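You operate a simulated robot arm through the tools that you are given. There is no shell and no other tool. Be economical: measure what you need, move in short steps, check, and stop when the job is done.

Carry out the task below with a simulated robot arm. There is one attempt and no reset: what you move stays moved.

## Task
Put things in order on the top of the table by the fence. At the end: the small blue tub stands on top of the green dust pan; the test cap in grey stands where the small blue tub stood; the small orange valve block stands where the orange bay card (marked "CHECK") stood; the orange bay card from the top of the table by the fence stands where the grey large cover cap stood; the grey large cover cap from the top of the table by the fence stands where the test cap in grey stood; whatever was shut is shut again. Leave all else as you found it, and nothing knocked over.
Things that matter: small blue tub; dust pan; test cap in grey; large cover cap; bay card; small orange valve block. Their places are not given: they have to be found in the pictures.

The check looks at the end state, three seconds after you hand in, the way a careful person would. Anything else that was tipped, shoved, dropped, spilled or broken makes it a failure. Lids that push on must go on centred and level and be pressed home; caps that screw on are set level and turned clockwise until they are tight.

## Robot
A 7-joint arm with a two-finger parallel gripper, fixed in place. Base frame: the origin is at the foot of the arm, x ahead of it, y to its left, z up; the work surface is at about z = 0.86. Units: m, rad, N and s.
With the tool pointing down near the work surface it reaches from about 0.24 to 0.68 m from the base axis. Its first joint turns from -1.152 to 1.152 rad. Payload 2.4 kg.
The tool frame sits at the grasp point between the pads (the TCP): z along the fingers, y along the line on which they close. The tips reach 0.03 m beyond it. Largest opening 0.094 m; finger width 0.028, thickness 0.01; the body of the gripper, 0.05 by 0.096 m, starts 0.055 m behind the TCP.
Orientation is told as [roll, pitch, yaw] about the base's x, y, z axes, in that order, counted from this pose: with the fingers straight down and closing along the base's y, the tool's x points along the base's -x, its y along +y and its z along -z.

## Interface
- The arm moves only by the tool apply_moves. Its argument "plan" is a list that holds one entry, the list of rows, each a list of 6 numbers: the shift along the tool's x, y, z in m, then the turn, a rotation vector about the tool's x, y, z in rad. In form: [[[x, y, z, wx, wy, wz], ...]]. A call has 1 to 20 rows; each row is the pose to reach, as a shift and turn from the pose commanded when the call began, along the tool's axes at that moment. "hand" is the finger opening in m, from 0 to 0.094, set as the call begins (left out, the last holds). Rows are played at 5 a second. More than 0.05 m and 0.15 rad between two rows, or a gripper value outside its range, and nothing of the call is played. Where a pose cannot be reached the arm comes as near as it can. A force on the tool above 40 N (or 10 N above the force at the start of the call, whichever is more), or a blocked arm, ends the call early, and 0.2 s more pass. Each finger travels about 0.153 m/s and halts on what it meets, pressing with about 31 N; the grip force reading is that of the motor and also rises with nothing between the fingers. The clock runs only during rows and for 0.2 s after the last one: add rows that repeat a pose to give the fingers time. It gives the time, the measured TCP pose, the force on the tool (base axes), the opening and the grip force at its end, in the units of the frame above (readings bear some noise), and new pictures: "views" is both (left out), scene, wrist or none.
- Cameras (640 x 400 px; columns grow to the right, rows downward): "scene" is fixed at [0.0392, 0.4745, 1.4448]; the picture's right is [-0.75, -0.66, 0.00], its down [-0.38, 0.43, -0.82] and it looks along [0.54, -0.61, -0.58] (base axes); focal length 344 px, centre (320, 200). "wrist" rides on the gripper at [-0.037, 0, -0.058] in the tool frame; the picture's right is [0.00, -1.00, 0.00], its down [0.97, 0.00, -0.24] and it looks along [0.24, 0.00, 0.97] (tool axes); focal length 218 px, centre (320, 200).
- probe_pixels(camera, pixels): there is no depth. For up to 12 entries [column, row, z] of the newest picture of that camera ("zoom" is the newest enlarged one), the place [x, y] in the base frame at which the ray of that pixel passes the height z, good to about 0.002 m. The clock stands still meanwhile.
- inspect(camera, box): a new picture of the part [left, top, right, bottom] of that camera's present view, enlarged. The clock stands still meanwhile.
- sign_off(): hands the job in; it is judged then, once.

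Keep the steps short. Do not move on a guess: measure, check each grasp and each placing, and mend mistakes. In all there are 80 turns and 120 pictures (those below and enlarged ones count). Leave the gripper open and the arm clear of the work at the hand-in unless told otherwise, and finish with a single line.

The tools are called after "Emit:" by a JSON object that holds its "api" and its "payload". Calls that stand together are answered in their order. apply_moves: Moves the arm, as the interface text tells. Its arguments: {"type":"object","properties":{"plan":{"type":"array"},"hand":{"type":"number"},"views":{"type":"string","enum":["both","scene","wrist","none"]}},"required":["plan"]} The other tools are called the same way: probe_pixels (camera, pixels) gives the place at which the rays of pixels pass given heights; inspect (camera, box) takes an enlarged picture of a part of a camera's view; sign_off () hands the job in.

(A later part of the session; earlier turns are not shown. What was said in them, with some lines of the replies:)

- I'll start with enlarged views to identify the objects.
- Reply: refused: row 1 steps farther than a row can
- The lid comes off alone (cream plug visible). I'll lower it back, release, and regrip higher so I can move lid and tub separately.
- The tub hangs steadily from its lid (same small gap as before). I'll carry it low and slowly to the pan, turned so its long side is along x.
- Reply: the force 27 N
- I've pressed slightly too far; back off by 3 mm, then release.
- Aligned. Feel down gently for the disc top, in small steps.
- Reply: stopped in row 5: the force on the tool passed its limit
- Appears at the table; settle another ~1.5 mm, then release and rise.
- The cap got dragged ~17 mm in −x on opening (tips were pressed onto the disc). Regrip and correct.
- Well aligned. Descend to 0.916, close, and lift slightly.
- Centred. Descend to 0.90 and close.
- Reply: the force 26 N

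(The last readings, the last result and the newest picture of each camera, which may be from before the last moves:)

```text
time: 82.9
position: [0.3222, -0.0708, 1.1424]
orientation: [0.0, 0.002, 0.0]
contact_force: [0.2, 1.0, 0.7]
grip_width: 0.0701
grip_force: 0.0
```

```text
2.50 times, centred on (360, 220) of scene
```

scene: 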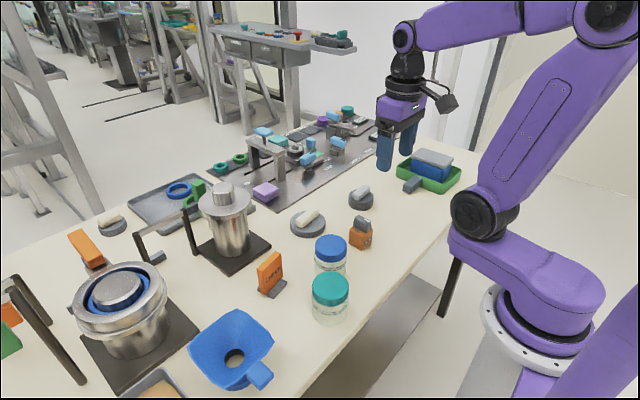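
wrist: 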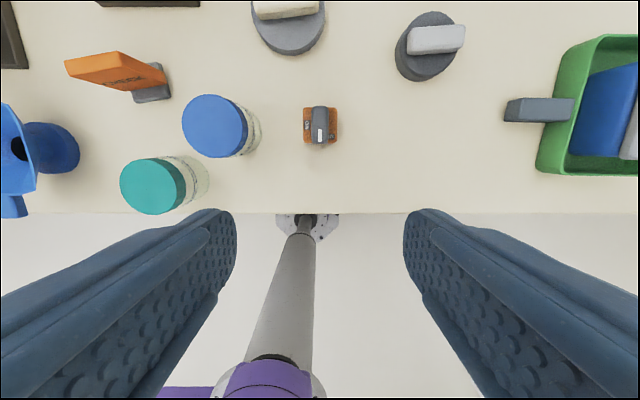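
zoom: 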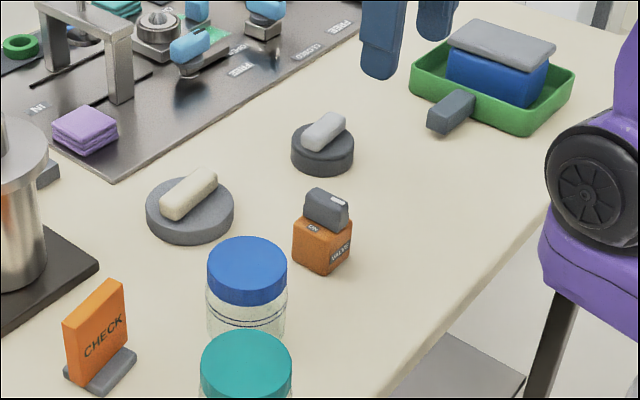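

Emit:
{"api": "inspect", "payload": {"camera": "scene", "box": [390, 140, 470, 200]}}

Emit:
{"api": "probe_pixels", "payload": {"camera": "wrist", "pixels": [[320, 124, 0.9], [430, 46, 0.885], [395, 46, 0.885], [464, 46, 0.885]]}}

Emit:
{"api": "probe_pixels", "payload": {"camera": "scene", "pixels": [[290.4, 223, 0.88], [325.6, 223, 0.88], [348.5, 200, 0.885], [374, 200, 0.885], [410, 161, 0.938], [450, 168, 0.938]]}}

```text
6.67 times, centred on (430, 170) of scene
```

zoom: 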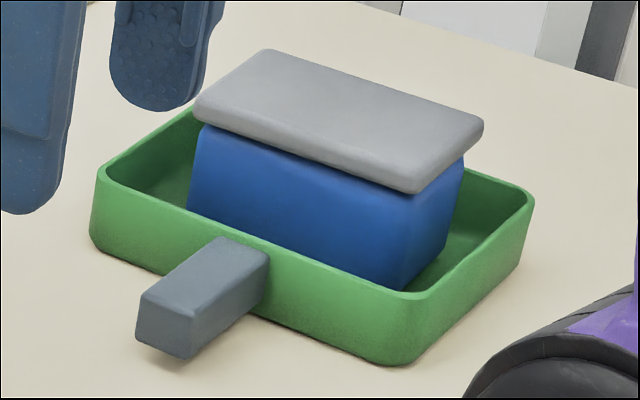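

```text
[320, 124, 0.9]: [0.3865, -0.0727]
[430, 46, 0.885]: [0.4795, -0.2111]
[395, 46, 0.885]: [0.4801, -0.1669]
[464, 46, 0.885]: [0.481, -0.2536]
```

```text
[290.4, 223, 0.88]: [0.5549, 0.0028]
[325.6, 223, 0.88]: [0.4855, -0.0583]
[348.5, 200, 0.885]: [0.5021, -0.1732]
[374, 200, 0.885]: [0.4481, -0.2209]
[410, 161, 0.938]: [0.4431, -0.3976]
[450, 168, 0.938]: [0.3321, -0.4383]
```

All placements check out; opening the gripper fully, arm already clear, then handing in.

Emit:
{"api": "apply_moves", "payload": {"plan": [[[0, 0, 0, 0, 0, 0], [0, 0, 0, 0, 0, 0], [0, 0, 0, 0, 0, 0]]], "hand": 0.094, "views": "none"}}

Emit:
{"api": "sign_off", "payload": {}}

```text
time: 83.7
position: [0.3234, -0.0712, 1.1416]
orientation: [0.0, 0.0, 0.0]
contact_force: [0.1, 1.2, -0.4]
grip_width: 0.0939
grip_force: 0.0
```

```text
The job is handed in.
```

The job is handed in: the blue tub stands in the green dust pan with its lid pressed shut, the test cap, large cover cap, CHECK card and valve block stand in their new places, and nothing was knocked over.
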